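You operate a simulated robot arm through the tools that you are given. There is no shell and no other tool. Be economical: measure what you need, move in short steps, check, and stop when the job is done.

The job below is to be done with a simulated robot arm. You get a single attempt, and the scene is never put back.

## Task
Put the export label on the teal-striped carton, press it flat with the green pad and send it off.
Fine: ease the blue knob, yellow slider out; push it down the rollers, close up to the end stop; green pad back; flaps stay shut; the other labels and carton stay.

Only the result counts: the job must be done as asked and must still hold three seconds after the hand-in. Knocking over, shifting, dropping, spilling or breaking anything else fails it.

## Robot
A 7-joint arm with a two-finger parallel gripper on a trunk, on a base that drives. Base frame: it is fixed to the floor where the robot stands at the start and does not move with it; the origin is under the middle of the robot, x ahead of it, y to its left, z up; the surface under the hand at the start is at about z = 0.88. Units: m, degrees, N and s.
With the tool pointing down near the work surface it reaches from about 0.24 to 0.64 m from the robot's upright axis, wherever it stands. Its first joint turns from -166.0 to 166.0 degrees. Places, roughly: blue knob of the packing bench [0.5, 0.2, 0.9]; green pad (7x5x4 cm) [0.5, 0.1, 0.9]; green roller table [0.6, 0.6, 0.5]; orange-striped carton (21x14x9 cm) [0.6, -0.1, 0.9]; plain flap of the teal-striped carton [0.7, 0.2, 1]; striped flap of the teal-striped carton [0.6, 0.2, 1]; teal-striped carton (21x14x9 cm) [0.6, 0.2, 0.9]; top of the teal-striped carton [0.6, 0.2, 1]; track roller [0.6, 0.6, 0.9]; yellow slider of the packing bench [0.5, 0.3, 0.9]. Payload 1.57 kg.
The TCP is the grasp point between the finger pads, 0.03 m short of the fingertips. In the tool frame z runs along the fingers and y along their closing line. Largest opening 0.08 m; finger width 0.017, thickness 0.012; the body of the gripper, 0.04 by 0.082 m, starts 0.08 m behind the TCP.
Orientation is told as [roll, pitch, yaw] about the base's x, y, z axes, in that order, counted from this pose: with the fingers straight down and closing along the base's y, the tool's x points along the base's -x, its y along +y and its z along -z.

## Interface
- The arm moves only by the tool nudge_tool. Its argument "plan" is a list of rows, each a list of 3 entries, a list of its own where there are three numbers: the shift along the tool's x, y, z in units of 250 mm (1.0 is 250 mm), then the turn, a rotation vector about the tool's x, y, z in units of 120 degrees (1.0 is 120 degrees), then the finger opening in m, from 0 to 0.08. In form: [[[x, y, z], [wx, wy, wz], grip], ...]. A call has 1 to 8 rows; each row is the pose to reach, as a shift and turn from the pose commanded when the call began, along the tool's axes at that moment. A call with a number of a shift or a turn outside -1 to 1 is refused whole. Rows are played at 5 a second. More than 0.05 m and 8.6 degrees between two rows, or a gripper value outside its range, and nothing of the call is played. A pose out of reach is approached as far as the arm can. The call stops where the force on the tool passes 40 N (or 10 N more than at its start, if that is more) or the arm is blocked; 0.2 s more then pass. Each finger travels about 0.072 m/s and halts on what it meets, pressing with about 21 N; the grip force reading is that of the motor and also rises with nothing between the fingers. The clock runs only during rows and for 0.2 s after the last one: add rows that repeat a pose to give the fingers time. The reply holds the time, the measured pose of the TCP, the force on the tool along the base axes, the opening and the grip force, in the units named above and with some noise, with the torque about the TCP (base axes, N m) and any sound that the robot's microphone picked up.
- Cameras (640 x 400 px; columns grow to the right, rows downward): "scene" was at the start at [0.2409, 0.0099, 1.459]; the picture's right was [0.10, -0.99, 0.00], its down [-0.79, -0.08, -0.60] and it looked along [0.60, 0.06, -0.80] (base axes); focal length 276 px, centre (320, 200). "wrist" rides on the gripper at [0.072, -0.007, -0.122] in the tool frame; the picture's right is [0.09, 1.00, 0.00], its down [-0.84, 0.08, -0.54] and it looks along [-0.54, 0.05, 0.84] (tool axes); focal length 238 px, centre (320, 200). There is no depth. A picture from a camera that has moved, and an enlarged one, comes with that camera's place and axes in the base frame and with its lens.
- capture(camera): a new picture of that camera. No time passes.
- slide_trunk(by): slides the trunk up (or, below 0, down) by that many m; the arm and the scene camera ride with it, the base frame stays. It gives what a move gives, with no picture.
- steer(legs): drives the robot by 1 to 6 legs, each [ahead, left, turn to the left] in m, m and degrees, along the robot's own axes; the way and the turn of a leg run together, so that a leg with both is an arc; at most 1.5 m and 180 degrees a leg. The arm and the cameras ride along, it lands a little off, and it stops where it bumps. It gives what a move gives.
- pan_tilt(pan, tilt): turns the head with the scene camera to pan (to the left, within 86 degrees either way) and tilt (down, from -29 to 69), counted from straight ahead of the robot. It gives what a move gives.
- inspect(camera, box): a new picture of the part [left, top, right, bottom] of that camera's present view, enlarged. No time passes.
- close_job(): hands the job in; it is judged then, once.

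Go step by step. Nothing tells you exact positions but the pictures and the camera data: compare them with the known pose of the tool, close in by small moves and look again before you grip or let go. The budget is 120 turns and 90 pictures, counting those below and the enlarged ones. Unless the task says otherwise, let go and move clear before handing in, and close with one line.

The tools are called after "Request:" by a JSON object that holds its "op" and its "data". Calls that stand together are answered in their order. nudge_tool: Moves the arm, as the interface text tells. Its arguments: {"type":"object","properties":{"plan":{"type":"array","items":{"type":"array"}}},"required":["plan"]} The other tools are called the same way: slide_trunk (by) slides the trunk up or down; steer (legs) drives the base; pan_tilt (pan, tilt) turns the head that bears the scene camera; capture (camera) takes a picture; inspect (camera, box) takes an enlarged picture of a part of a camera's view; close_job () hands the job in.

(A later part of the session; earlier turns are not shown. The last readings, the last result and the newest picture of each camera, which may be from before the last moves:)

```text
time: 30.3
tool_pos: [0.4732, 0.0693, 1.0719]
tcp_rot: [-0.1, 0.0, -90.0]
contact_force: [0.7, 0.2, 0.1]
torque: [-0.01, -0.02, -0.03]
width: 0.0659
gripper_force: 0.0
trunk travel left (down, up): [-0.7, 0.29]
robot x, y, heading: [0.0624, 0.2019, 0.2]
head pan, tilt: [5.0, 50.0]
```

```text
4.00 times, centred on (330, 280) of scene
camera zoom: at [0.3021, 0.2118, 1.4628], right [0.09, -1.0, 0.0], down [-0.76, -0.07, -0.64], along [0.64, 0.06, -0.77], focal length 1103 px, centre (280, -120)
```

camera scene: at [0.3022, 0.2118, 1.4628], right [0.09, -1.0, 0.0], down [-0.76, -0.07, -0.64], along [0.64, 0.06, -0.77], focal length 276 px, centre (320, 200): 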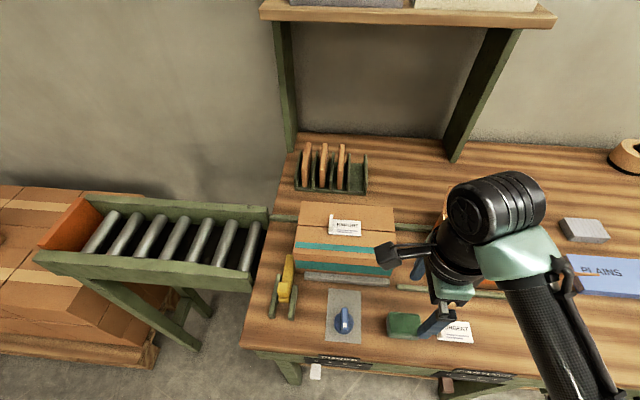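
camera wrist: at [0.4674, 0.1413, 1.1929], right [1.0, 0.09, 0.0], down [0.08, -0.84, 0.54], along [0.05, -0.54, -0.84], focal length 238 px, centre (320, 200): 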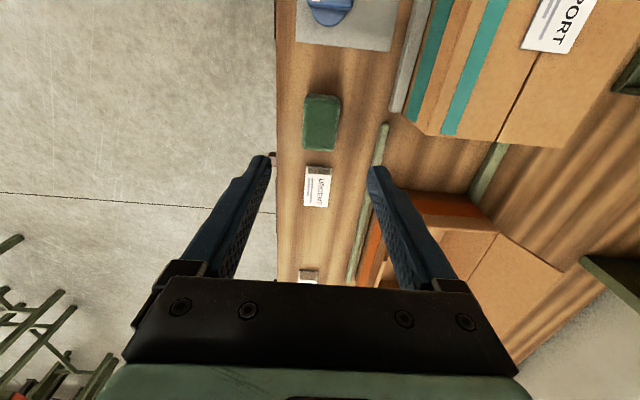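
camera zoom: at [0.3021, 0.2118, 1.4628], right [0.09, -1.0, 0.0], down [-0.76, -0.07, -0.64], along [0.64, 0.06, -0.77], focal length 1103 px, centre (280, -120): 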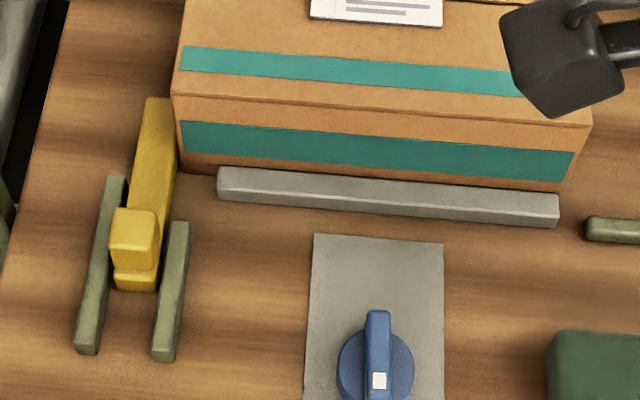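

Pad is back in place. Now the knob at about (0.477, 0.180), its bar lying along x; I go above it turning the gripper back to yaw 0.

Request:
{"op": "nudge_tool", "data": {"plan": [[[0.06, 0.0, 0], [0, 0, -0.07], 0.06], [[0.12, 0.0, 0], [0, 0, -0.14], 0.05], [[0.18, 0.0, 0], [0, 0, -0.21], 0.05], [[0.24, 0.0, 0], [0, 0, -0.28], 0.05], [[0.3, 0.0, 0], [0, 0, -0.35], 0.05], [[0.36, 0.016, 0], [0, 0, -0.42], 0.05], [[0.42, 0.016, 0], [0, 0, -0.49], 0.05], [[0.444, 0.016, 0], [0, 0, -0.56], 0.05]]}}

Request:
{"op": "nudge_tool", "data": {"plan": [[[0, 0, 0.05], [0, 0, -0.065], 0.05], [[0, 0, 0.1], [0, 0, -0.13], 0.05], [[0, 0, 0.16], [0, 0, -0.19], 0.05], [[0, 0, 0.16], [0, 0, -0.19], 0.05]]}}

Request:
{"op": "capture", "data": {"camera": "wrist"}}

Request:
{"op": "inspect", "data": {"camera": "wrist", "box": [240, 70, 400, 170]}}

```text
time: 32.1
tool_pos: [0.479, 0.1775, 1.0711]
tcp_rot: [-0.1, 0.0, -22.5]
contact_force: [-0.5, 0.5, -0.1]
torque: [-0.02, -0.02, 0.01]
width: 0.0502
gripper_force: 0.1
trunk travel left (down, up): [-0.7, 0.29]
robot x, y, heading: [0.0603, 0.1995, 0.3]
head pan, tilt: [5.0, 50.0]
```

```text
time: 33.1
tool_pos: [0.4789, 0.179, 1.0322]
tcp_rot: [0.0, 0.0, 0.2]
contact_force: [-0.3, -0.1, 0.1]
torque: [0.01, -0.03, -0.02]
width: 0.0497
gripper_force: 0.0
trunk travel left (down, up): [-0.7, 0.29]
robot x, y, heading: [0.0584, 0.2004, 0.2]
head pan, tilt: [5.0, 50.0]
```

```text
51 pictures are left
camera wrist: at [0.4073, 0.1725, 1.1531], right [-0.1, 1.0, 0.0], down [0.84, 0.08, 0.54], along [0.54, 0.05, -0.84], focal length 238 px, centre (320, 200)
```

wrist: 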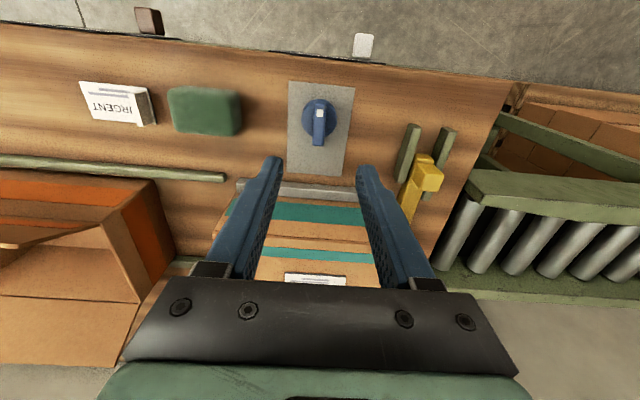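

```text
4.00 times, centred on (320, 120) of wrist
camera zoom: at [0.4073, 0.1725, 1.1531], right [-0.1, 1.0, 0.0], down [0.84, 0.08, 0.54], along [0.54, 0.05, -0.84], focal length 953 px, centre (320, 520)
```

zoom: 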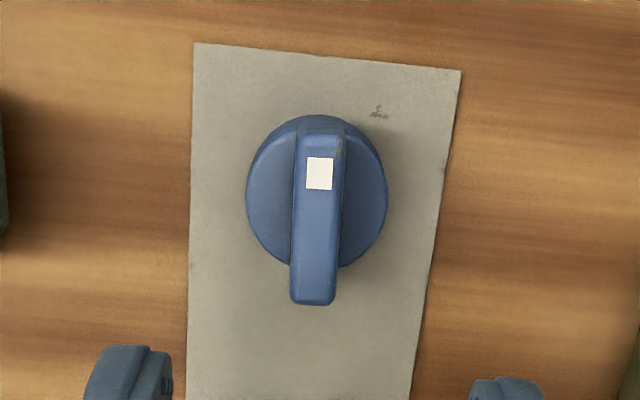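

Knob centre ≈ (0.470, 0.177), bar about 11 mm thick, top near z 0.92. Descending to grip the bar.

Request:
{"op": "nudge_tool", "data": {"plan": [[[0.032, -0.006, 0.1], [0, 0, 0], 0.035], [[0.032, -0.006, 0.25], [0, 0, 0], 0.035], [[0.032, -0.006, 0.34], [0, 0, 0], 0.035], [[0.032, -0.006, 0.38], [0, 0, 0], 0.035], [[0.032, -0.006, 0.38], [0, 0, 0], 0.035]]}}

Request:
{"op": "inspect", "data": {"camera": "wrist", "box": [220, 90, 420, 215]}}

Request:
{"op": "inspect", "data": {"camera": "scene", "box": [270, 240, 430, 340]}}

```text
time: 34.3
tool_pos: [0.4687, 0.1787, 0.9336]
tcp_rot: [-0.2, 0.1, 0.2]
contact_force: [-0.3, -1.0, 0.1]
torque: [-0.01, -0.01, 0.0]
width: 0.0352
gripper_force: 0.0
trunk travel left (down, up): [-0.7, 0.29]
robot x, y, heading: [0.0587, 0.2005, 0.5]
head pan, tilt: [5.0, 50.0]
```

```text
3.20 times, centred on (320, 152) of wrist
camera zoom: at [0.398, 0.1719, 1.0559], right [-0.1, 1.0, 0.0], down [0.84, 0.08, 0.54], along [0.54, 0.05, -0.84], focal length 763 px, centre (320, 352)
```

zoom: 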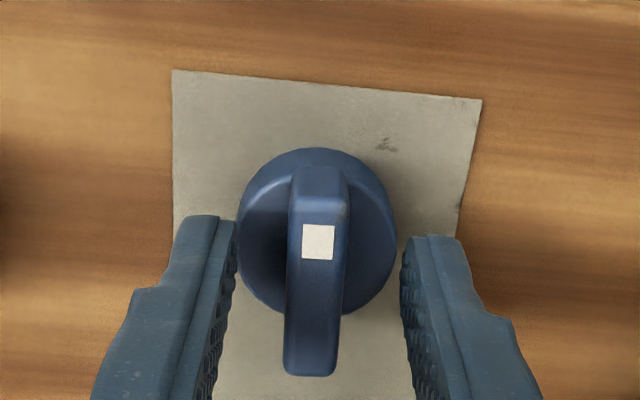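

```text
4.00 times, centred on (350, 290) of scene
camera zoom: at [0.3022, 0.2118, 1.4628], right [0.09, -1.0, 0.0], down [-0.76, -0.07, -0.64], along [0.64, 0.06, -0.77], focal length 1103 px, centre (200, -160)
```

zoom: 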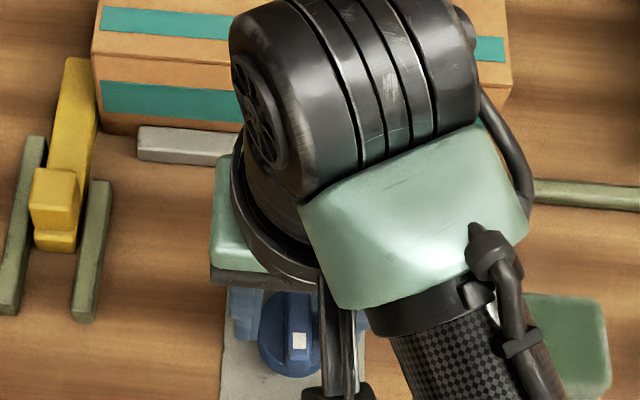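

Well centred. Closing on the bar.

Request:
{"op": "nudge_tool", "data": {"plan": [[[0, 0, 0], [0, 0, 0], 0.02], [[0, 0, 0], [0, 0, 0], 0.005], [[0, 0, 0], [0, 0, 0], 0.0], [[0, 0, 0], [0, 0, 0], 0.0]]}}

Request:
{"op": "nudge_tool", "data": {"plan": [[[0, 0, 0], [0, 0, -0.05], 0.0], [[0, 0, 0], [0, 0, -0.1], 0.0], [[0, 0, 0], [0, 0, -0.15], 0.0], [[0, 0, 0], [0, 0, -0.15], 0.0]]}}

Request:
{"op": "capture", "data": {"camera": "wrist"}}

```text
time: 35.3
tool_pos: [0.4691, 0.1781, 0.9339]
tcp_rot: [-0.1, 0.0, 0.1]
contact_force: [-0.8, -4.4, -1.3]
torque: [-0.04, 0.09, -0.02]
width: 0.012
gripper_force: 29.3
trunk travel left (down, up): [-0.7, 0.29]
robot x, y, heading: [0.0599, 0.2065, 0.1]
head pan, tilt: [5.0, 50.0]
```

```text
time: 36.3
tool_pos: [0.4699, 0.1763, 0.9338]
tcp_rot: [0.0, 0.2, 18.2]
contact_force: [-2.0, -7.3, -13.5]
torque: [-0.11, -0.11, 0.0]
width: 0.012
gripper_force: 29.5
trunk travel left (down, up): [-0.7, 0.29]
robot x, y, heading: [0.0611, 0.2044, 0.3]
head pan, tilt: [5.0, 50.0]
```

```text
47 pictures are left
camera wrist: at [0.4042, 0.1482, 1.0563], right [-0.4, 0.92, 0.0], down [0.77, 0.34, 0.54], along [0.49, 0.22, -0.84], focal length 238 px, centre (320, 200)
```

wrist: 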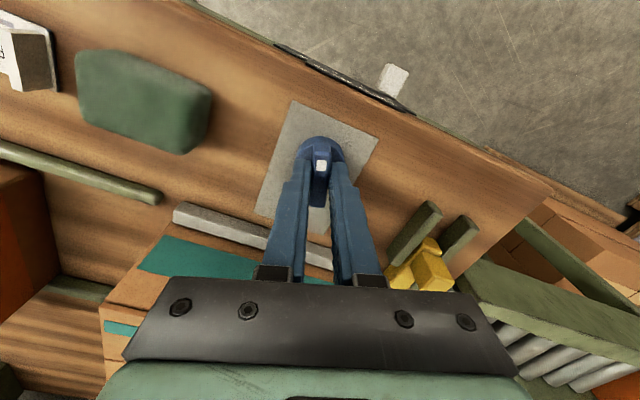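

Request:
{"op": "inspect", "data": {"camera": "scene", "box": [270, 240, 430, 340]}}

Request:
{"op": "inspect", "data": {"camera": "wrist", "box": [100, 150, 340, 300]}}

```text
4.00 times, centred on (350, 290) of scene
camera zoom: at [0.3031, 0.211, 1.4625], right [0.09, -1.0, 0.0], down [-0.76, -0.07, -0.64], along [0.64, 0.06, -0.77], focal length 1103 px, centre (200, -160)
```

zoom: 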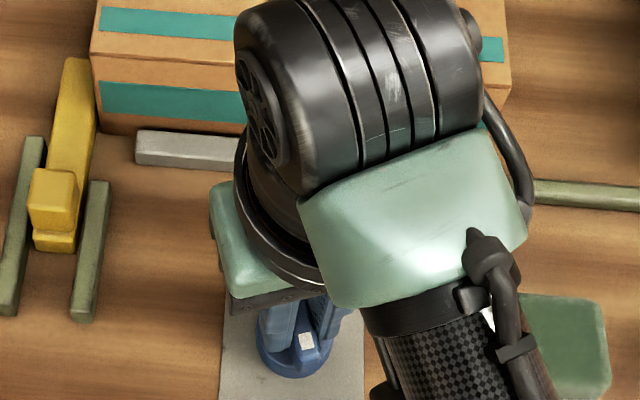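

```text
2.67 times, centred on (220, 225) of wrist
camera zoom: at [0.4042, 0.1482, 1.0563], right [-0.4, 0.92, 0.0], down [0.77, 0.34, 0.54], along [0.49, 0.22, -0.84], focal length 636 px, centre (587, 133)
```

zoom: 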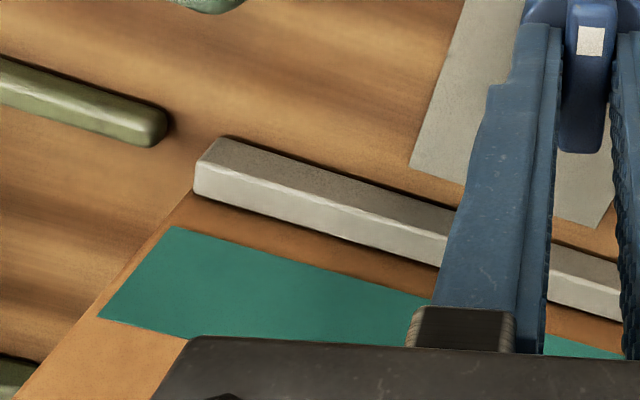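

The jaw moved a couple of mm away from the carton: counter-clockwise eases it. Continuing to turn.

Request:
{"op": "nudge_tool", "data": {"plan": [[[0, 0, 0.003], [0, 0, -0.05], 0.0], [[0, 0, 0.003], [0, 0, -0.1], 0.0], [[0, 0, 0.003], [0, 0, -0.15], 0.0], [[0, 0, 0.003], [0, 0, -0.2], 0.0], [[0, 0, 0.003], [0, 0, -0.2], 0.0]]}}

Request:
{"op": "inspect", "data": {"camera": "scene", "box": [270, 240, 430, 340]}}

```text
time: 37.5
tool_pos: [0.4699, 0.1762, 0.9343]
tcp_rot: [-0.1, 0.1, 42.2]
contact_force: [-2.2, -12.9, -13.6]
torque: [0.08, -0.44, -0.04]
width: 0.0118
gripper_force: 29.2
trunk travel left (down, up): [-0.7, 0.29]
robot x, y, heading: [0.0589, 0.1994, 0.2]
head pan, tilt: [5.0, 50.0]
```

```text
4.00 times, centred on (350, 290) of scene
camera zoom: at [0.303, 0.2102, 1.4626], right [0.09, -1.0, 0.0], down [-0.76, -0.07, -0.64], along [0.64, 0.06, -0.77], focal length 1103 px, centre (200, -160)
```

zoom: 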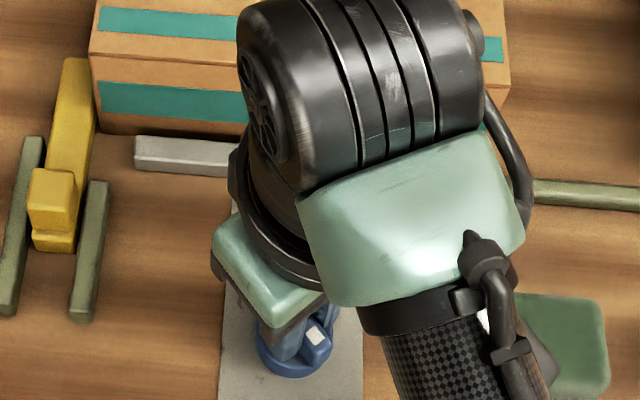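

Jaw keeps withdrawing. Continuing with a small sideways relief.

Request:
{"op": "nudge_tool", "data": {"plan": [[[0.005, -0.006, 0.004], [0, 0, -0.05], 0.0], [[0.005, -0.006, 0.004], [0, 0, -0.1], 0.0], [[0.005, -0.006, 0.004], [0, 0, -0.15], 0.0], [[0.005, -0.006, 0.004], [0, 0, -0.2], 0.0], [[0.005, -0.006, 0.004], [0, 0, -0.25], 0.0], [[0.005, -0.006, 0.004], [0, 0, -0.3], 0.0], [[0.005, -0.006, 0.004], [0, 0, -0.36], 0.0], [[0.005, -0.006, 0.004], [0, 0, -0.36], 0.0]]}}

Request:
{"op": "inspect", "data": {"camera": "scene", "box": [270, 240, 430, 340]}}

```text
time: 39.3
tool_pos: [0.4728, 0.1739, 0.9339]
tcp_rot: [-0.3, 0.0, 85.4]
contact_force: [20.0, -3.7, 16.4]
torque: [0.44, -0.2, -0.03]
width: 0.012
gripper_force: 29.0
trunk travel left (down, up): [-0.7, 0.29]
robot x, y, heading: [0.0583, 0.2027, 0.4]
head pan, tilt: [5.0, 50.0]
```

```text
4.00 times, centred on (350, 290) of scene
camera zoom: at [0.3036, 0.2114, 1.4627], right [0.09, -1.0, 0.0], down [-0.76, -0.07, -0.64], along [0.64, 0.06, -0.77], focal length 1103 px, centre (200, -160)
```

zoom: 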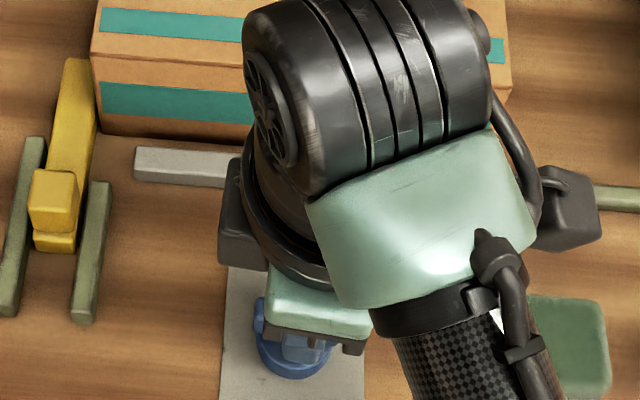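

Jaw is now ~12 mm clear. One more small turn with relief to see if there's a stop.

Request:
{"op": "nudge_tool", "data": {"plan": [[[0, -0.01, -0.004], [0, 0, 0], 0.0], [[0, -0.012, -0.005], [0, 0, -0.04], 0.0], [[0, -0.012, -0.005], [0, 0, -0.08], 0.0], [[0, -0.012, -0.005], [0, 0, -0.12], 0.0], [[0, -0.012, -0.005], [0, 0, -0.12], 0.0]]}}

Request:
{"op": "inspect", "data": {"camera": "scene", "box": [270, 240, 430, 340]}}

```text
time: 40.5
tool_pos: [0.4732, 0.175, 0.9345]
tcp_rot: [0.2, -0.1, 99.9]
contact_force: [5.3, -3.3, -5.5]
torque: [-0.25, -0.43, -0.69]
width: 0.0148
gripper_force: 30.8
trunk travel left (down, up): [-0.7, 0.29]
robot x, y, heading: [0.0588, 0.2018, 0.4]
head pan, tilt: [5.0, 50.0]
```

```text
4.00 times, centred on (350, 290) of scene
camera zoom: at [0.3032, 0.2116, 1.4625], right [0.09, -1.0, 0.0], down [-0.76, -0.07, -0.64], along [0.64, 0.06, -0.77], focal length 1103 px, centre (200, -160)
```

zoom: 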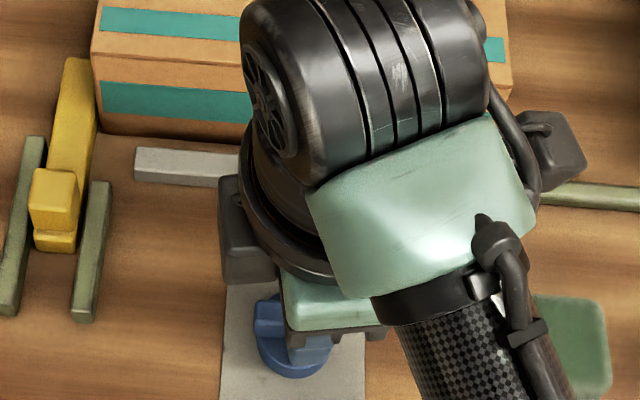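

The knob reached its stop at ~90°. Relaxing, releasing and lifting.

Request:
{"op": "nudge_tool", "data": {"plan": [[[0, 0, 0], [0, 0, 0.06], 0.0], [[0, 0, 0], [0, 0, 0.08], 0.02], [[0, 0, 0], [0, 0, 0.08], 0.035], [[0, 0, 0], [0, 0, 0.08], 0.035], [[0, 0, -0.15], [0, 0, 0.08], 0.035], [[0, 0, -0.32], [0, 0, 0.08], 0.035], [[0, 0, -0.48], [0, 0, 0.08], 0.035]]}}

Request:
{"op": "capture", "data": {"camera": "scene"}}

```text
time: 42.1
tool_pos: [0.4732, 0.1733, 1.0552]
tcp_rot: [0.0, -0.1, 90.2]
contact_force: [-0.3, -0.9, -0.4]
torque: [0.0, 0.01, 0.01]
width: 0.035
gripper_force: 0.1
trunk travel left (down, up): [-0.7, 0.29]
robot x, y, heading: [0.0598, 0.2053, 0.4]
head pan, tilt: [5.0, 50.0]
```

```text
41 pictures are left
camera scene: at [0.3021, 0.2118, 1.4628], right [0.09, -1.0, 0.0], down [-0.76, -0.07, -0.64], along [0.64, 0.06, -0.77], focal length 276 px, centre (320, 200)
```

scene: 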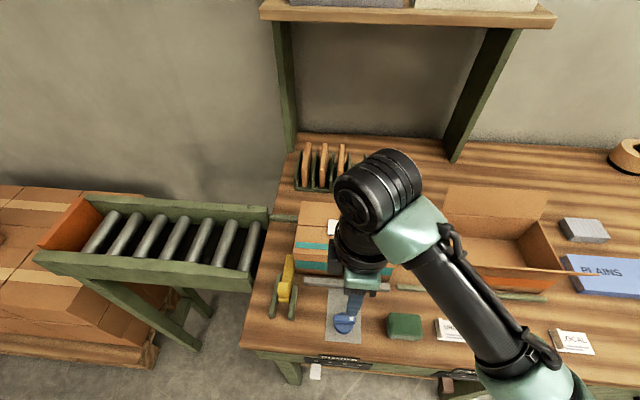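

Jaw eased. Next the yellow slider; its handle is about (0.52, 0.307). Moving above it, yaw back to 0.

Request:
{"op": "nudge_tool", "data": {"plan": [[[-0.07, -0.02, -0.02], [0, 0, 0.07], 0.05], [[-0.14, -0.04, -0.02], [0, 0, 0.14], 0.05], [[-0.21, -0.06, -0.02], [0, 0, 0.21], 0.05], [[-0.28, -0.08, -0.02], [0, 0, 0.28], 0.05], [[-0.35, -0.1, -0.02], [0, 0, 0.35], 0.05], [[-0.42, -0.12, -0.02], [0, 0, 0.42], 0.05], [[-0.48, -0.15, -0.02], [0, 0, 0.49], 0.05], [[-0.53, -0.18, -0.02], [0, 0, 0.56], 0.05]]}}

Request:
{"op": "nudge_tool", "data": {"plan": [[[0, 0, 0], [0, 0, 0.065], 0.05], [[0, 0, 0], [0, 0, 0.13], 0.05], [[0, 0, 0], [0, 0, 0.19], 0.05], [[0, 0, 0], [0, 0, 0.19], 0.05]]}}

Request:
{"op": "capture", "data": {"camera": "wrist"}}

Request:
{"op": "inspect", "data": {"camera": "wrist", "box": [240, 60, 400, 160]}}

Request:
{"op": "inspect", "data": {"camera": "scene", "box": [230, 230, 390, 330]}}

```text
time: 43.9
tool_pos: [0.518, 0.3081, 1.0581]
tcp_rot: [0.0, 0.1, 22.9]
contact_force: [-0.5, -0.5, -0.8]
torque: [0.0, -0.02, 0.01]
width: 0.0499
gripper_force: 0.1
trunk travel left (down, up): [-0.7, 0.29]
robot x, y, heading: [0.0555, 0.208, 0.3]
head pan, tilt: [5.0, 50.0]
```

```text
time: 44.9
tool_pos: [0.5184, 0.3068, 1.0598]
tcp_rot: [-0.1, 0.0, 0.1]
contact_force: [-0.9, 0.2, 1.1]
torque: [0.01, 0.0, 0.0]
width: 0.0501
gripper_force: 0.1
trunk travel left (down, up): [-0.7, 0.29]
robot x, y, heading: [0.0601, 0.2019, 0.1]
head pan, tilt: [5.0, 50.0]
```

```text
40 pictures are left
camera wrist: at [0.4463, 0.3012, 1.1813], right [-0.09, 1.0, 0.0], down [0.84, 0.08, 0.54], along [0.54, 0.05, -0.84], focal length 238 px, centre (320, 200)
```

wrist: 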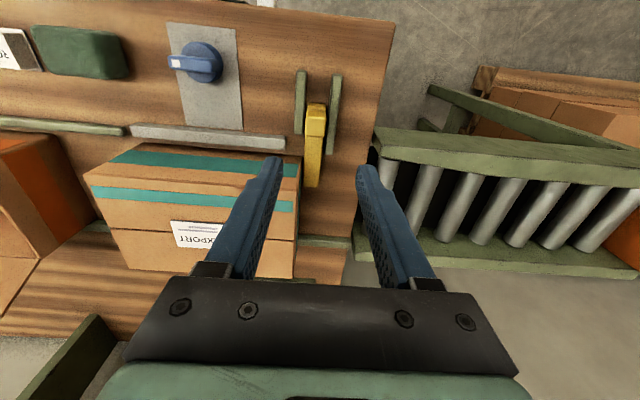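

```text
4.00 times, centred on (320, 110) of wrist
camera zoom: at [0.4463, 0.3012, 1.1813], right [-0.09, 1.0, 0.0], down [0.84, 0.08, 0.54], along [0.54, 0.05, -0.84], focal length 953 px, centre (320, 560)
```

zoom: 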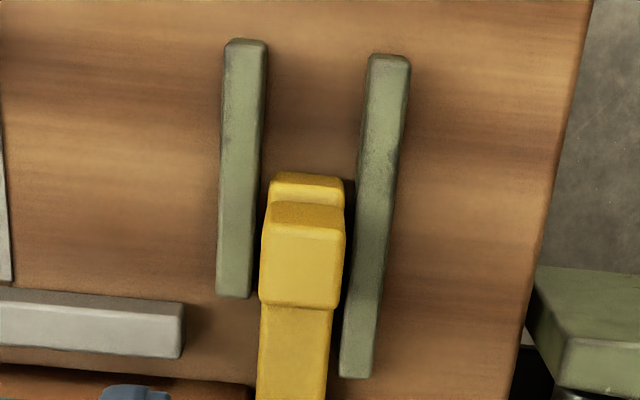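

```text
4.00 times, centred on (310, 280) of scene
camera zoom: at [0.3023, 0.2119, 1.4628], right [0.09, -1.0, 0.0], down [-0.76, -0.07, -0.64], along [0.64, 0.06, -0.77], focal length 1103 px, centre (360, -120)
```

zoom: 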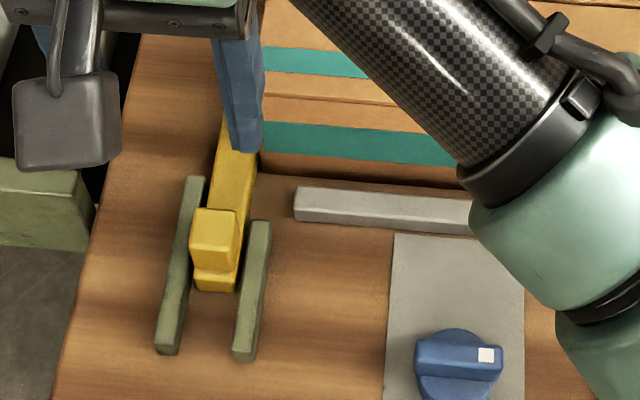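

Handle about (0.520, 0.305), 23 mm wide. Descending partway above the handle and checking.

Request:
{"op": "nudge_tool", "data": {"plan": [[[0, -0.006, 0.14], [0, 0, 0], 0.04], [[0, -0.006, 0.28], [0, 0, 0], 0.038], [[0, -0.006, 0.42], [0, 0, 0], 0.038], [[0, -0.006, 0.46], [0, 0, 0], 0.038], [[0, -0.006, 0.46], [0, 0, 0], 0.038]]}}

Request:
{"op": "inspect", "data": {"camera": "wrist", "box": [220, 90, 420, 215]}}

Request:
{"op": "inspect", "data": {"camera": "scene", "box": [230, 230, 390, 330]}}

```text
time: 46.1
tool_pos: [0.5173, 0.3055, 0.9456]
tcp_rot: [-0.1, 0.0, 0.2]
contact_force: [0.3, -0.6, 0.1]
torque: [0.02, 0.0, 0.0]
width: 0.038
gripper_force: 0.1
trunk travel left (down, up): [-0.7, 0.29]
robot x, y, heading: [0.0596, 0.2022, 0.3]
head pan, tilt: [5.0, 50.0]
```

```text
3.20 times, centred on (320, 152) of wrist
camera zoom: at [0.4462, 0.2986, 1.0668], right [-0.1, 1.0, 0.0], down [0.84, 0.08, 0.54], along [0.54, 0.05, -0.84], focal length 763 px, centre (320, 352)
```

zoom: 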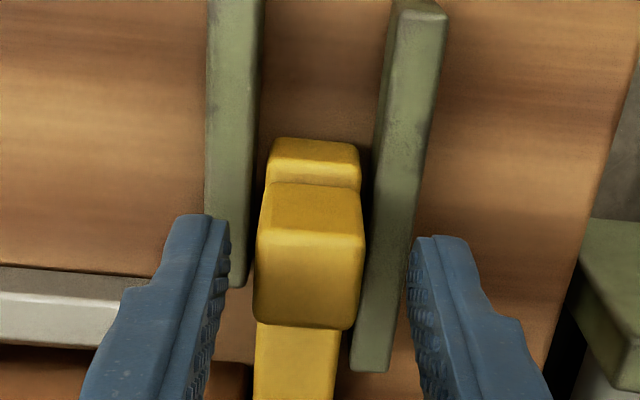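

```text
4.00 times, centred on (310, 280) of scene
camera zoom: at [0.3023, 0.2119, 1.4628], right [0.09, -1.0, 0.0], down [-0.76, -0.07, -0.64], along [0.64, 0.06, -0.77], focal length 1103 px, centre (360, -120)
```

zoom: 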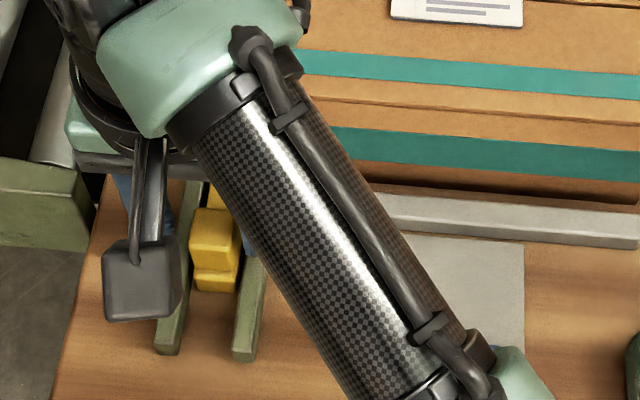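

Handle centre is nearer (0.525, 0.303). Correcting, lowering beside it and gripping.

Request:
{"op": "nudge_tool", "data": {"plan": [[[-0.022, -0.01, 0], [0, 0, 0], 0.034], [[-0.022, -0.01, 0.04], [0, 0, 0], 0.034], [[-0.022, -0.01, 0.07], [0, 0, 0], 0.034], [[-0.022, -0.01, 0.07], [0, 0, 0], 0.02], [[-0.022, -0.01, 0.07], [0, 0, 0], 0.01], [[-0.022, -0.01, 0.07], [0, 0, 0], 0.01]]}}

Request:
{"op": "inspect", "data": {"camera": "wrist", "box": [220, 90, 420, 215]}}

```text
time: 47.5
tool_pos: [0.5239, 0.3031, 0.9303]
tcp_rot: [0.1, -0.2, 0.1]
contact_force: [0.5, -4.3, 19.8]
torque: [0.22, 0.26, -0.15]
width: 0.0222
gripper_force: 6.7
trunk travel left (down, up): [-0.7, 0.29]
robot x, y, heading: [0.0612, 0.1991, 0.3]
head pan, tilt: [5.0, 50.0]
```

```text
3.20 times, centred on (320, 152) of wrist
camera zoom: at [0.4516, 0.2962, 1.0509], right [-0.09, 1.0, 0.0], down [0.83, 0.08, 0.54], along [0.54, 0.05, -0.84], focal length 763 px, centre (320, 352)
```

zoom: 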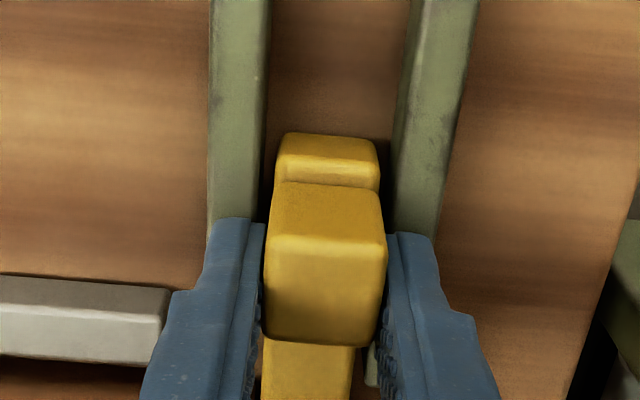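

Tips touch the rails (≈0.90) and the fingers are around the handle. Raising 2–3 mm and tightening.

Request:
{"op": "nudge_tool", "data": {"plan": [[[0, 0, -0.012], [0, 0, 0], 0.01], [[0, 0, -0.014], [0, 0, 0], 0.0], [[0, 0, -0.014], [0, 0, 0], 0.0]]}}

Request:
{"op": "nudge_tool", "data": {"plan": [[[0.03, 0, 0], [0, 0, 0], 0.0], [[0.06, 0, 0], [0, 0, 0], 0.0], [[0.09, 0, 0], [0, 0, 0], 0.0], [[0.12, 0, 0], [0, 0, 0], 0.0]]}}

Request:
{"op": "capture", "data": {"camera": "wrist"}}

```text
time: 48.3
tool_pos: [0.5228, 0.3013, 0.93]
tcp_rot: [-0.1, 0.1, 0.1]
contact_force: [2.7, -10.9, -9.4]
torque: [0.44, -1.13, -0.18]
width: 0.0221
gripper_force: 34.8
trunk travel left (down, up): [-0.7, 0.29]
robot x, y, heading: [0.0574, 0.2056, 0.1]
head pan, tilt: [5.0, 50.0]
```

```text
time: 49.3
tool_pos: [0.4943, 0.3017, 0.9298]
tcp_rot: [0.0, 0.1, 0.2]
contact_force: [1.4, -10.9, -21.1]
torque: [0.23, -0.46, -0.33]
width: 0.0218
gripper_force: 34.9
trunk travel left (down, up): [-0.7, 0.29]
robot x, y, heading: [0.0592, 0.1975, 0.3]
head pan, tilt: [5.0, 50.0]
```

```text
34 pictures are left
camera wrist: at [0.423, 0.296, 1.0516], right [-0.1, 1.0, 0.0], down [0.84, 0.08, 0.54], along [0.54, 0.05, -0.84], focal length 238 px, centre (320, 200)
```

wrist: 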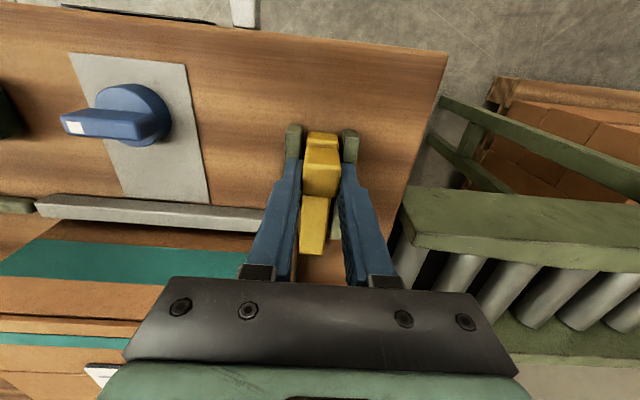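

The slider glides out. Continuing outward, easing the vertical pull.

Request:
{"op": "nudge_tool", "data": {"plan": [[[0.02, 0, 0.006], [0, 0, 0], 0.0], [[0.05, 0, 0.007], [0, 0, 0], 0.0], [[0.08, 0, 0.007], [0, 0, 0], 0.0], [[0.11, 0, 0.007], [0, 0, 0], 0.0], [[0.14, 0, 0.007], [0, 0, 0], 0.0]]}}

Request:
{"op": "capture", "data": {"camera": "wrist"}}

```text
time: 50.5
tool_pos: [0.4613, 0.3033, 0.93]
tcp_rot: [0.0, -0.6, -0.1]
contact_force: [27.2, -1.5, 6.4]
torque: [-0.07, -0.57, 0.04]
width: 0.0219
gripper_force: 35.2
trunk travel left (down, up): [-0.7, 0.29]
robot x, y, heading: [0.0588, 0.2037, 0.5]
head pan, tilt: [5.0, 50.0]
```

```text
33 pictures are left
camera wrist: at [0.3898, 0.2961, 1.0505], right [-0.09, 1.0, 0.0], down [0.83, 0.08, 0.55], along [0.55, 0.05, -0.84], focal length 238 px, centre (320, 200)
```

wrist: 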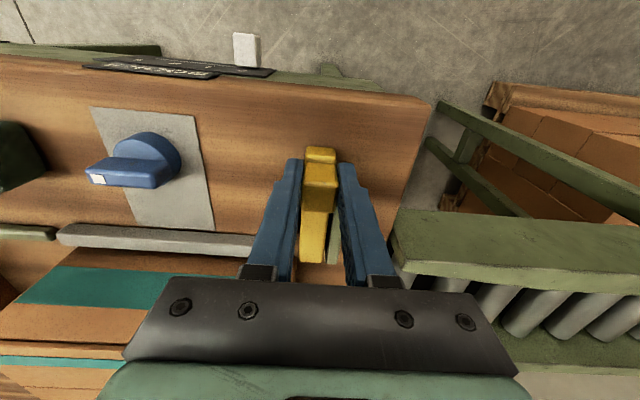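

Slider hit its stop after ~62 mm. Releasing and rising.

Request:
{"op": "nudge_tool", "data": {"plan": [[[-0.012, 0, 0], [0, 0, 0], 0.0], [[-0.012, 0, 0], [0, 0, 0], 0.025], [[-0.012, 0, 0], [0, 0, 0], 0.036], [[-0.012, 0, 0], [0, 0, 0], 0.036], [[-0.012, 0, -0.12], [0, 0, 0], 0.036], [[-0.012, 0, -0.3], [0, 0, 0], 0.036], [[-0.012, 0, -0.48], [0, 0, 0], 0.036], [[-0.012, 0, -0.66], [0, 0, 0], 0.036]]}}

Request:
{"op": "pan_tilt", "data": {"pan": 25, "tilt": 45}}

Request:
{"op": "capture", "data": {"camera": "scene"}}

```text
time: 52.3
tool_pos: [0.4609, 0.3018, 1.0943]
tcp_rot: [-0.1, 0.0, 0.1]
contact_force: [0.4, -0.1, -0.6]
torque: [-0.01, 0.02, 0.0]
width: 0.0362
gripper_force: 0.1
trunk travel left (down, up): [-0.7, 0.29]
robot x, y, heading: [0.056, 0.2024, 0.1]
head pan, tilt: [5.0, 50.0]
```

```text
time: 53.2
tool_pos: [0.462, 0.3028, 1.0949]
tcp_rot: [-0.1, 0.0, 0.3]
contact_force: [-0.2, 0.3, -0.4]
torque: [0.02, -0.01, -0.02]
width: 0.0359
gripper_force: 0.0
trunk travel left (down, up): [-0.7, 0.29]
robot x, y, heading: [0.0594, 0.2023, 0.3]
head pan, tilt: [25.0, 45.0]
```

```text
32 pictures are left
camera scene: at [0.2992, 0.2394, 1.4697], right [0.42, -0.91, 0.0], down [-0.64, -0.3, -0.71], along [0.64, 0.3, -0.71], focal length 276 px, centre (320, 200)
```

scene: 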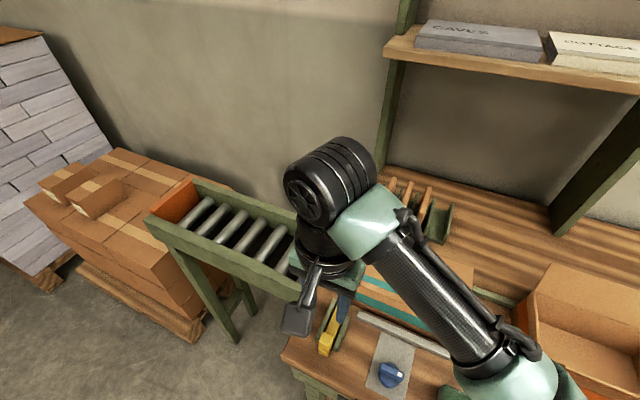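

Everything is released; the exit is open. End stop face is near y≈0.83. I'll bring the open gripper, turned 90°, behind the carton (the −y end) so both fingers push squarely.

Request:
{"op": "nudge_tool", "data": {"plan": [[[-0.09, -0.12, -0.05], [0, 0, -0.07], 0.06], [[-0.18, -0.24, -0.1], [0, 0, -0.14], 0.08], [[-0.27, -0.36, -0.1], [0, 0, -0.21], 0.08], [[-0.36, -0.48, -0.1], [0, 0, -0.28], 0.08], [[-0.45, -0.6, -0.1], [0, 0, -0.35], 0.08], [[-0.54, -0.72, -0.1], [0, 0, -0.42], 0.08], [[-0.63, -0.84, -0.1], [0, 0, -0.49], 0.08], [[-0.712, -0.96, -0.1], [0, 0, -0.56], 0.08]]}}

Request:
{"op": "nudge_tool", "data": {"plan": [[[0, 0, 0], [0, 0, -0.065], 0.08], [[0, 0, 0], [0, 0, -0.13], 0.08], [[0, 0, 0], [0, 0, -0.19], 0.08], [[0, 0, 0], [0, 0, -0.19], 0.08]]}}

Request:
{"op": "capture", "data": {"camera": "wrist"}}

Request:
{"op": "capture", "data": {"camera": "scene"}}

```text
time: 55.0
tool_pos: [0.6398, 0.0629, 1.1192]
tcp_rot: [-0.1, 0.1, 67.5]
contact_force: [-0.1, 0.8, 0.4]
torque: [0.0, 0.0, 0.01]
width: 0.0803
gripper_force: 0.0
trunk travel left (down, up): [-0.7, 0.29]
robot x, y, heading: [0.0588, 0.2039, -0.0]
head pan, tilt: [25.0, 45.0]
```

```text
time: 56.0
tool_pos: [0.6388, 0.0631, 1.1195]
tcp_rot: [0.0, 0.2, 90.4]
contact_force: [0.8, -0.1, -0.2]
torque: [-0.02, 0.01, -0.02]
width: 0.0803
gripper_force: 0.0
trunk travel left (down, up): [-0.7, 0.29]
robot x, y, heading: [0.0599, 0.2027, 0.4]
head pan, tilt: [25.0, 45.0]
```

```text
31 pictures are left
camera wrist: at [0.6475, -0.0071, 1.2412], right [-1.0, -0.1, 0.0], down [-0.08, 0.84, 0.54], along [-0.05, 0.54, -0.84], focal length 238 px, centre (320, 200)
```

wrist: 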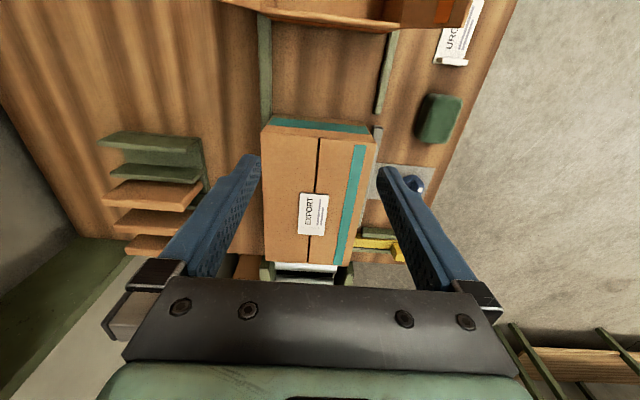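

```text
30 pictures are left
camera scene: at [0.2991, 0.2395, 1.4697], right [0.43, -0.9, 0.0], down [-0.64, -0.3, -0.71], along [0.64, 0.3, -0.71], focal length 276 px, centre (320, 200)
```

scene: 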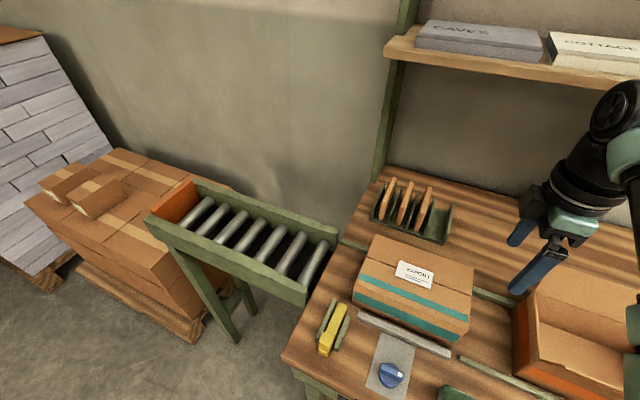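

The gap between cartons runs from y≈-0.02 to ≈0.07–0.08. I'll descend in the middle at y≈0.03.

Request:
{"op": "nudge_tool", "data": {"plan": [[[0.132, 0, 0], [0, 0, 0], 0.08], [[0.132, 0, 0.15], [0, 0, 0], 0.08], [[0.132, 0, 0.3], [0, 0, 0], 0.08], [[0.132, 0, 0.45], [0, 0, 0], 0.08], [[0.132, 0, 0.6], [0, 0, 0], 0.08], [[0.132, 0, 0.74], [0, 0, 0], 0.08], [[0.132, 0, 0.74], [0, 0, 0], 0.08]]}}

Request:
{"op": "capture", "data": {"camera": "wrist"}}

Request:
{"op": "inspect", "data": {"camera": "scene", "box": [280, 200, 560, 375]}}

```text
time: 57.6
tool_pos: [0.6373, 0.0328, 0.9353]
tcp_rot: [0.0, 0.1, 90.1]
contact_force: [-0.8, 0.6, 0.3]
torque: [-0.03, 0.01, 0.01]
width: 0.0798
gripper_force: 0.1
trunk travel left (down, up): [-0.7, 0.29]
robot x, y, heading: [0.0595, 0.203, 0.0]
head pan, tilt: [25.0, 45.0]
```

```text
29 pictures are left
camera wrist: at [0.6445, -0.0392, 1.0573], right [-1.0, -0.1, 0.0], down [-0.08, 0.84, 0.54], along [-0.05, 0.54, -0.84], focal length 238 px, centre (320, 200)
```

wrist: 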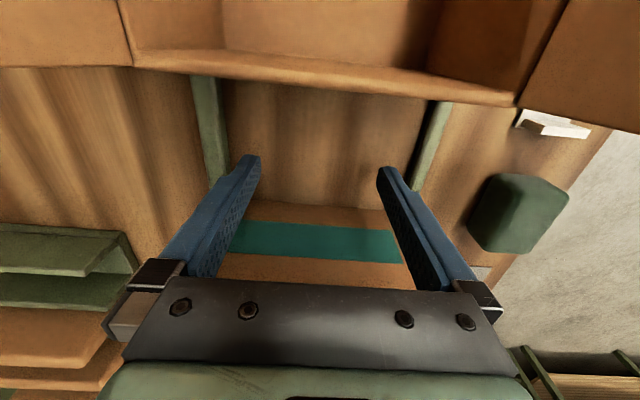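

```text
2.29 times, centred on (420, 288) of scene
camera zoom: at [0.299, 0.2396, 1.4698], right [0.43, -0.9, 0.0], down [-0.64, -0.3, -0.71], along [0.64, 0.3, -0.71], focal length 630 px, centre (91, 0)
```

zoom: 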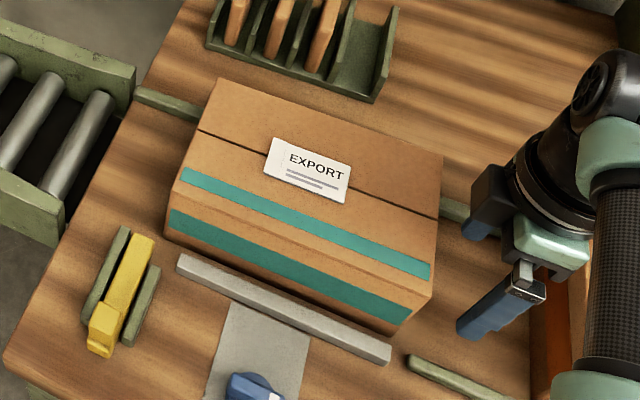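

Fingers are set behind the carton and the channel (x 0.545–0.72) is clear. Pushing along +y gently.

Request:
{"op": "nudge_tool", "data": {"plan": [[[-0.08, 0, 0], [0, 0, 0], 0.08], [[-0.14, 0, 0], [0, 0, 0], 0.08], [[-0.2, 0, 0], [0, 0, 0], 0.08], [[-0.26, 0, 0], [0, 0, 0], 0.08], [[-0.32, 0, 0], [0, 0, 0], 0.08], [[-0.38, 0, 0], [0, 0, 0], 0.08], [[-0.44, 0, 0], [0, 0, 0], 0.08]]}}

Request:
{"op": "capture", "data": {"camera": "scene"}}

```text
time: 59.2
tool_pos: [0.6401, 0.1413, 0.9356]
tcp_rot: [0.1, 0.0, 90.2]
contact_force: [-1.2, -2.0, -1.1]
torque: [0.03, 0.02, 0.03]
width: 0.0797
gripper_force: 0.0
trunk travel left (down, up): [-0.7, 0.29]
robot x, y, heading: [0.057, 0.1992, 0.2]
head pan, tilt: [25.0, 45.0]
```

```text
27 pictures are left
camera scene: at [0.2991, 0.2395, 1.4697], right [0.43, -0.9, 0.0], down [-0.64, -0.3, -0.71], along [0.64, 0.3, -0.71], focal length 276 px, centre (320, 200)
```

scene: 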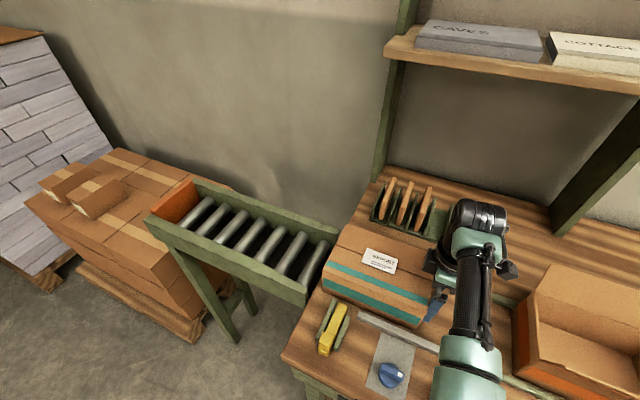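

Carton slides straight. Continuing onto the rollers.

Request:
{"op": "nudge_tool", "data": {"plan": [[[-0.08, 0, 0], [0, 0, 0], 0.08], [[-0.17, 0, 0], [0, 0, 0], 0.08], [[-0.26, 0, 0], [0, 0, 0], 0.08], [[-0.35, 0, 0], [0, 0, 0], 0.08], [[-0.44, 0, 0], [0, 0, 0], 0.08], [[-0.53, 0, 0], [0, 0, 0], 0.08], [[-0.62, 0, 0], [0, 0, 0], 0.08], [[-0.68, 0, 0], [0, 0, 0], 0.08]]}}

Request:
{"op": "capture", "data": {"camera": "scene"}}

```text
time: 61.0
tool_pos: [0.6377, 0.313, 0.9348]
tcp_rot: [0.0, 0.0, 90.2]
contact_force: [-0.5, 0.2, -0.2]
torque: [0.02, -0.01, -0.01]
width: 0.0802
gripper_force: 0.0
trunk travel left (down, up): [-0.7, 0.29]
robot x, y, heading: [0.0579, 0.2018, 0.1]
head pan, tilt: [25.0, 45.0]
```

```text
26 pictures are left
camera scene: at [0.2991, 0.2397, 1.4697], right [0.43, -0.9, 0.0], down [-0.64, -0.3, -0.71], along [0.64, 0.3, -0.71], focal length 276 px, centre (320, 200)
```

scene: 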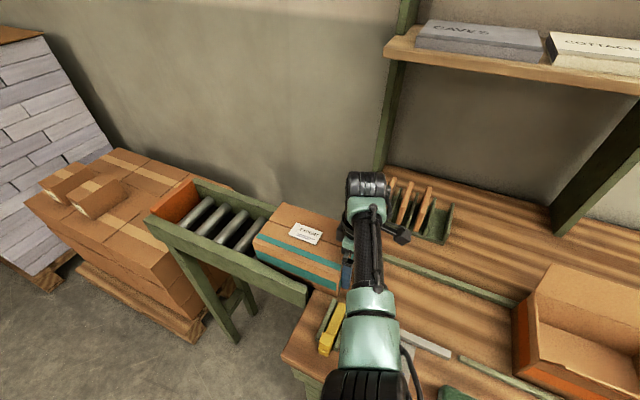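

Carton is on the rollers. I'll retract the arm 0.22 m and drive 0.25 m left to keep within reach.

Request:
{"op": "nudge_tool", "data": {"plan": [[[0.12, 0, 0], [0, 0, 0], 0.08], [[0.26, 0, 0], [0, 0, 0], 0.08], [[0.4, 0, 0], [0, 0, 0], 0.08], [[0.54, 0, 0], [0, 0, 0], 0.08], [[0.68, 0, 0], [0, 0, 0], 0.08], [[0.82, 0, 0], [0, 0, 0], 0.08], [[0.92, 0, 0], [0, 0, 0], 0.08]]}}

Request:
{"op": "steer", "data": {"legs": [[0, 0.24, 0]]}}

Request:
{"op": "capture", "data": {"camera": "scene"}}

```text
time: 62.6
tool_pos: [0.6405, 0.0796, 0.9331]
tcp_rot: [0.1, 0.0, 90.2]
contact_force: [1.4, -0.1, -0.5]
torque: [0.02, 0.01, 0.03]
width: 0.0801
gripper_force: 0.2
trunk travel left (down, up): [-0.7, 0.29]
robot x, y, heading: [0.0599, 0.2012, 0.1]
head pan, tilt: [25.0, 45.0]
```

```text
time: 64.3
tool_pos: [0.6401, 0.3189, 0.933]
tcp_rot: [0.0, 0.1, 89.9]
contact_force: [0.3, -0.2, 0.7]
torque: [0.01, 0.0, -0.02]
width: 0.08
gripper_force: 0.0
trunk travel left (down, up): [-0.7, 0.29]
robot x, y, heading: [0.0586, 0.4412, -0.0]
head pan, tilt: [25.0, 45.0]
```

```text
25 pictures are left
camera scene: at [0.299, 0.4796, 1.4697], right [0.42, -0.91, 0.0], down [-0.64, -0.3, -0.71], along [0.64, 0.3, -0.71], focal length 276 px, centre (320, 200)
```

scene: 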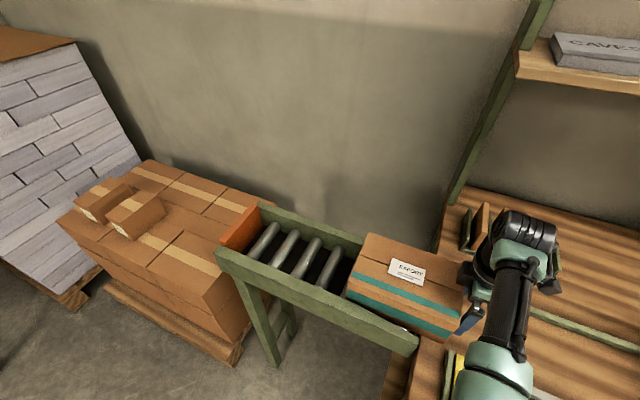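

Carton's leading end at y≈0.54, stop at ≈0.82–0.83; about 0.28 m to go. Pushing another 0.2 m and looking.

Request:
{"op": "nudge_tool", "data": {"plan": [[[-0.06, 0, 0], [0, 0, 0], 0.08], [[-0.16, 0, 0], [0, 0, 0], 0.08], [[-0.27, 0, 0], [0, 0, 0], 0.08], [[-0.38, 0, 0], [0, 0, 0], 0.08], [[-0.49, 0, 0], [0, 0, 0], 0.08], [[-0.6, 0, 0], [0, 0, 0], 0.08], [[-0.7, 0, 0], [0, 0, 0], 0.08], [[-0.78, 0, 0], [0, 0, 0], 0.08]]}}

Request:
{"op": "capture", "data": {"camera": "scene"}}

```text
time: 66.2
tool_pos: [0.6415, 0.5131, 0.9332]
tcp_rot: [0.0, 0.0, 90.0]
contact_force: [0.4, -0.1, 1.0]
torque: [0.01, -0.04, 0.02]
width: 0.0801
gripper_force: 0.0
trunk travel left (down, up): [-0.7, 0.29]
robot x, y, heading: [0.0564, 0.4419, 0.0]
head pan, tilt: [25.0, 45.0]
```

```text
24 pictures are left
camera scene: at [0.299, 0.4794, 1.4697], right [0.42, -0.91, 0.0], down [-0.64, -0.3, -0.71], along [0.64, 0.3, -0.71], focal length 276 px, centre (320, 200)
```

scene: 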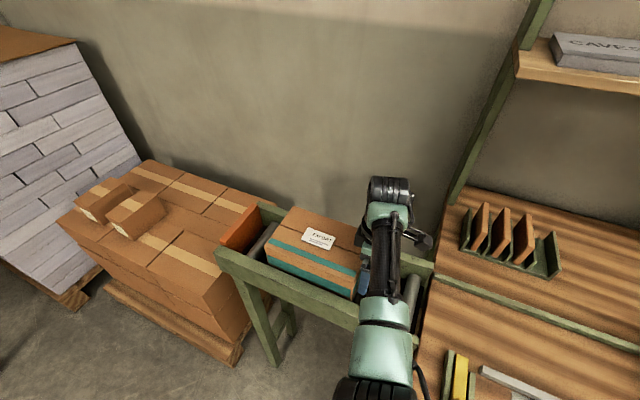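

About 7 cm left. Pushing slowly until the stop is felt.

Request:
{"op": "nudge_tool", "data": {"plan": [[[-0.05, 0, 0], [0, 0, 0], 0.08], [[-0.1, 0, 0], [0, 0, 0], 0.08], [[-0.14, 0, 0], [0, 0, 0], 0.08], [[-0.18, 0, 0], [0, 0, 0], 0.08], [[-0.21, 0, 0], [0, 0, 0], 0.08], [[-0.24, 0, 0], [0, 0, 0], 0.08], [[-0.26, 0, 0], [0, 0, 0], 0.08]]}}

Request:
{"op": "inspect", "data": {"camera": "scene", "box": [180, 170, 440, 332]}}

```text
time: 67.8
tool_pos: [0.6416, 0.5793, 0.9326]
tcp_rot: [0.1, 0.0, 89.9]
contact_force: [0.6, -0.2, -0.2]
torque: [-0.02, 0.02, 0.01]
width: 0.08
gripper_force: 0.1
trunk travel left (down, up): [-0.7, 0.29]
robot x, y, heading: [0.0576, 0.4448, -0.1]
head pan, tilt: [25.0, 45.0]
```

```text
2.46 times, centred on (310, 251) of scene
camera zoom: at [0.2989, 0.4791, 1.4697], right [0.42, -0.91, 0.0], down [-0.64, -0.3, -0.71], along [0.64, 0.3, -0.71], focal length 679 px, centre (345, 74)
```

zoom: 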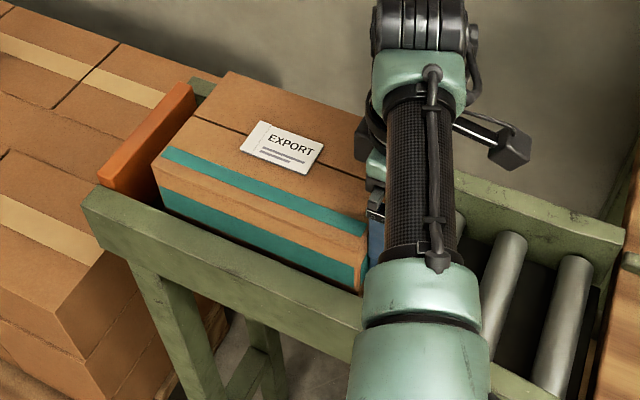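

A small gap (~1–2 cm) remains. Nudging until contact.

Request:
{"op": "nudge_tool", "data": {"plan": [[[-0.02, 0, 0], [0, 0, 0], 0.08], [[-0.04, 0, 0], [0, 0, 0], 0.08], [[-0.055, 0, 0], [0, 0, 0], 0.08], [[-0.07, 0, 0], [0, 0, 0], 0.08], [[-0.08, 0, 0], [0, 0, 0], 0.08]]}}

Request:
{"op": "inspect", "data": {"camera": "scene", "box": [180, 170, 440, 332]}}

```text
time: 69.0
tool_pos: [0.64, 0.5996, 0.9337]
tcp_rot: [0.0, 0.0, 90.0]
contact_force: [0.8, 0.4, 0.0]
torque: [0.01, 0.01, 0.01]
width: 0.0797
gripper_force: 0.0
trunk travel left (down, up): [-0.7, 0.29]
robot x, y, heading: [0.0604, 0.4435, -0.1]
head pan, tilt: [25.0, 45.0]
```

```text
2.46 times, centred on (310, 251) of scene
camera zoom: at [0.299, 0.4791, 1.4697], right [0.42, -0.91, 0.0], down [-0.64, -0.3, -0.71], along [0.64, 0.3, -0.71], focal length 679 px, centre (345, 74)
```

zoom: 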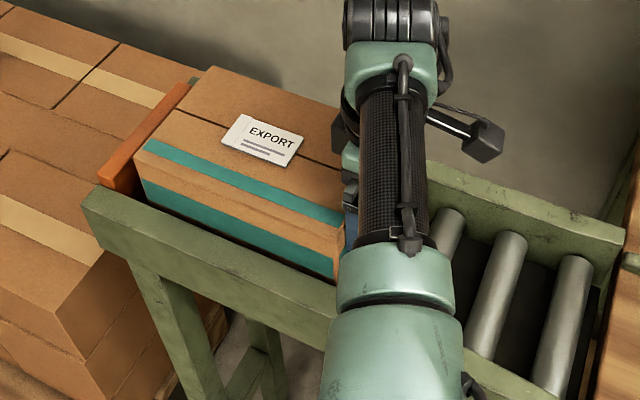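

Nearly there; a few more millimetres.

Request:
{"op": "nudge_tool", "data": {"plan": [[[-0.01, 0, 0], [0, 0, 0], 0.08], [[-0.02, 0, 0], [0, 0, 0], 0.08], [[-0.03, 0, 0], [0, 0, 0], 0.08], [[-0.035, 0, 0], [0, 0, 0], 0.08]]}}

Request:
{"op": "inspect", "data": {"camera": "scene", "box": [200, 180, 328, 260]}}

```text
time: 70.0
tool_pos: [0.6394, 0.6078, 0.9335]
tcp_rot: [0.0, 0.0, 90.0]
contact_force: [-0.1, -1.2, -0.6]
torque: [-0.01, -0.01, -0.02]
width: 0.0798
gripper_force: 0.1
trunk travel left (down, up): [-0.7, 0.29]
robot x, y, heading: [0.0578, 0.4462, -0.1]
head pan, tilt: [25.0, 45.0]
```

```text
5.00 times, centred on (264, 220) of scene
camera zoom: at [0.299, 0.4791, 1.4697], right [0.42, -0.91, 0.0], down [-0.64, -0.3, -0.71], along [0.64, 0.3, -0.71], focal length 1379 px, centre (600, 100)
```

zoom: 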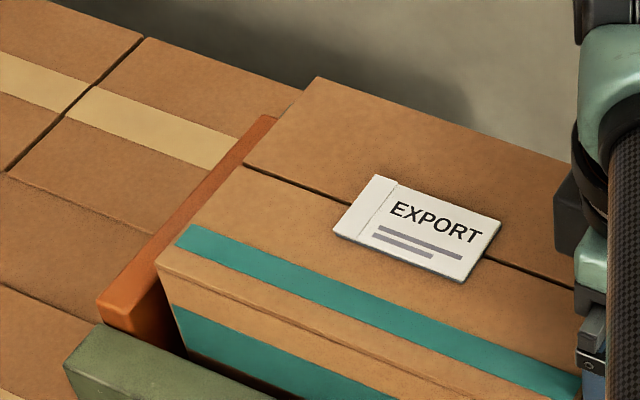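

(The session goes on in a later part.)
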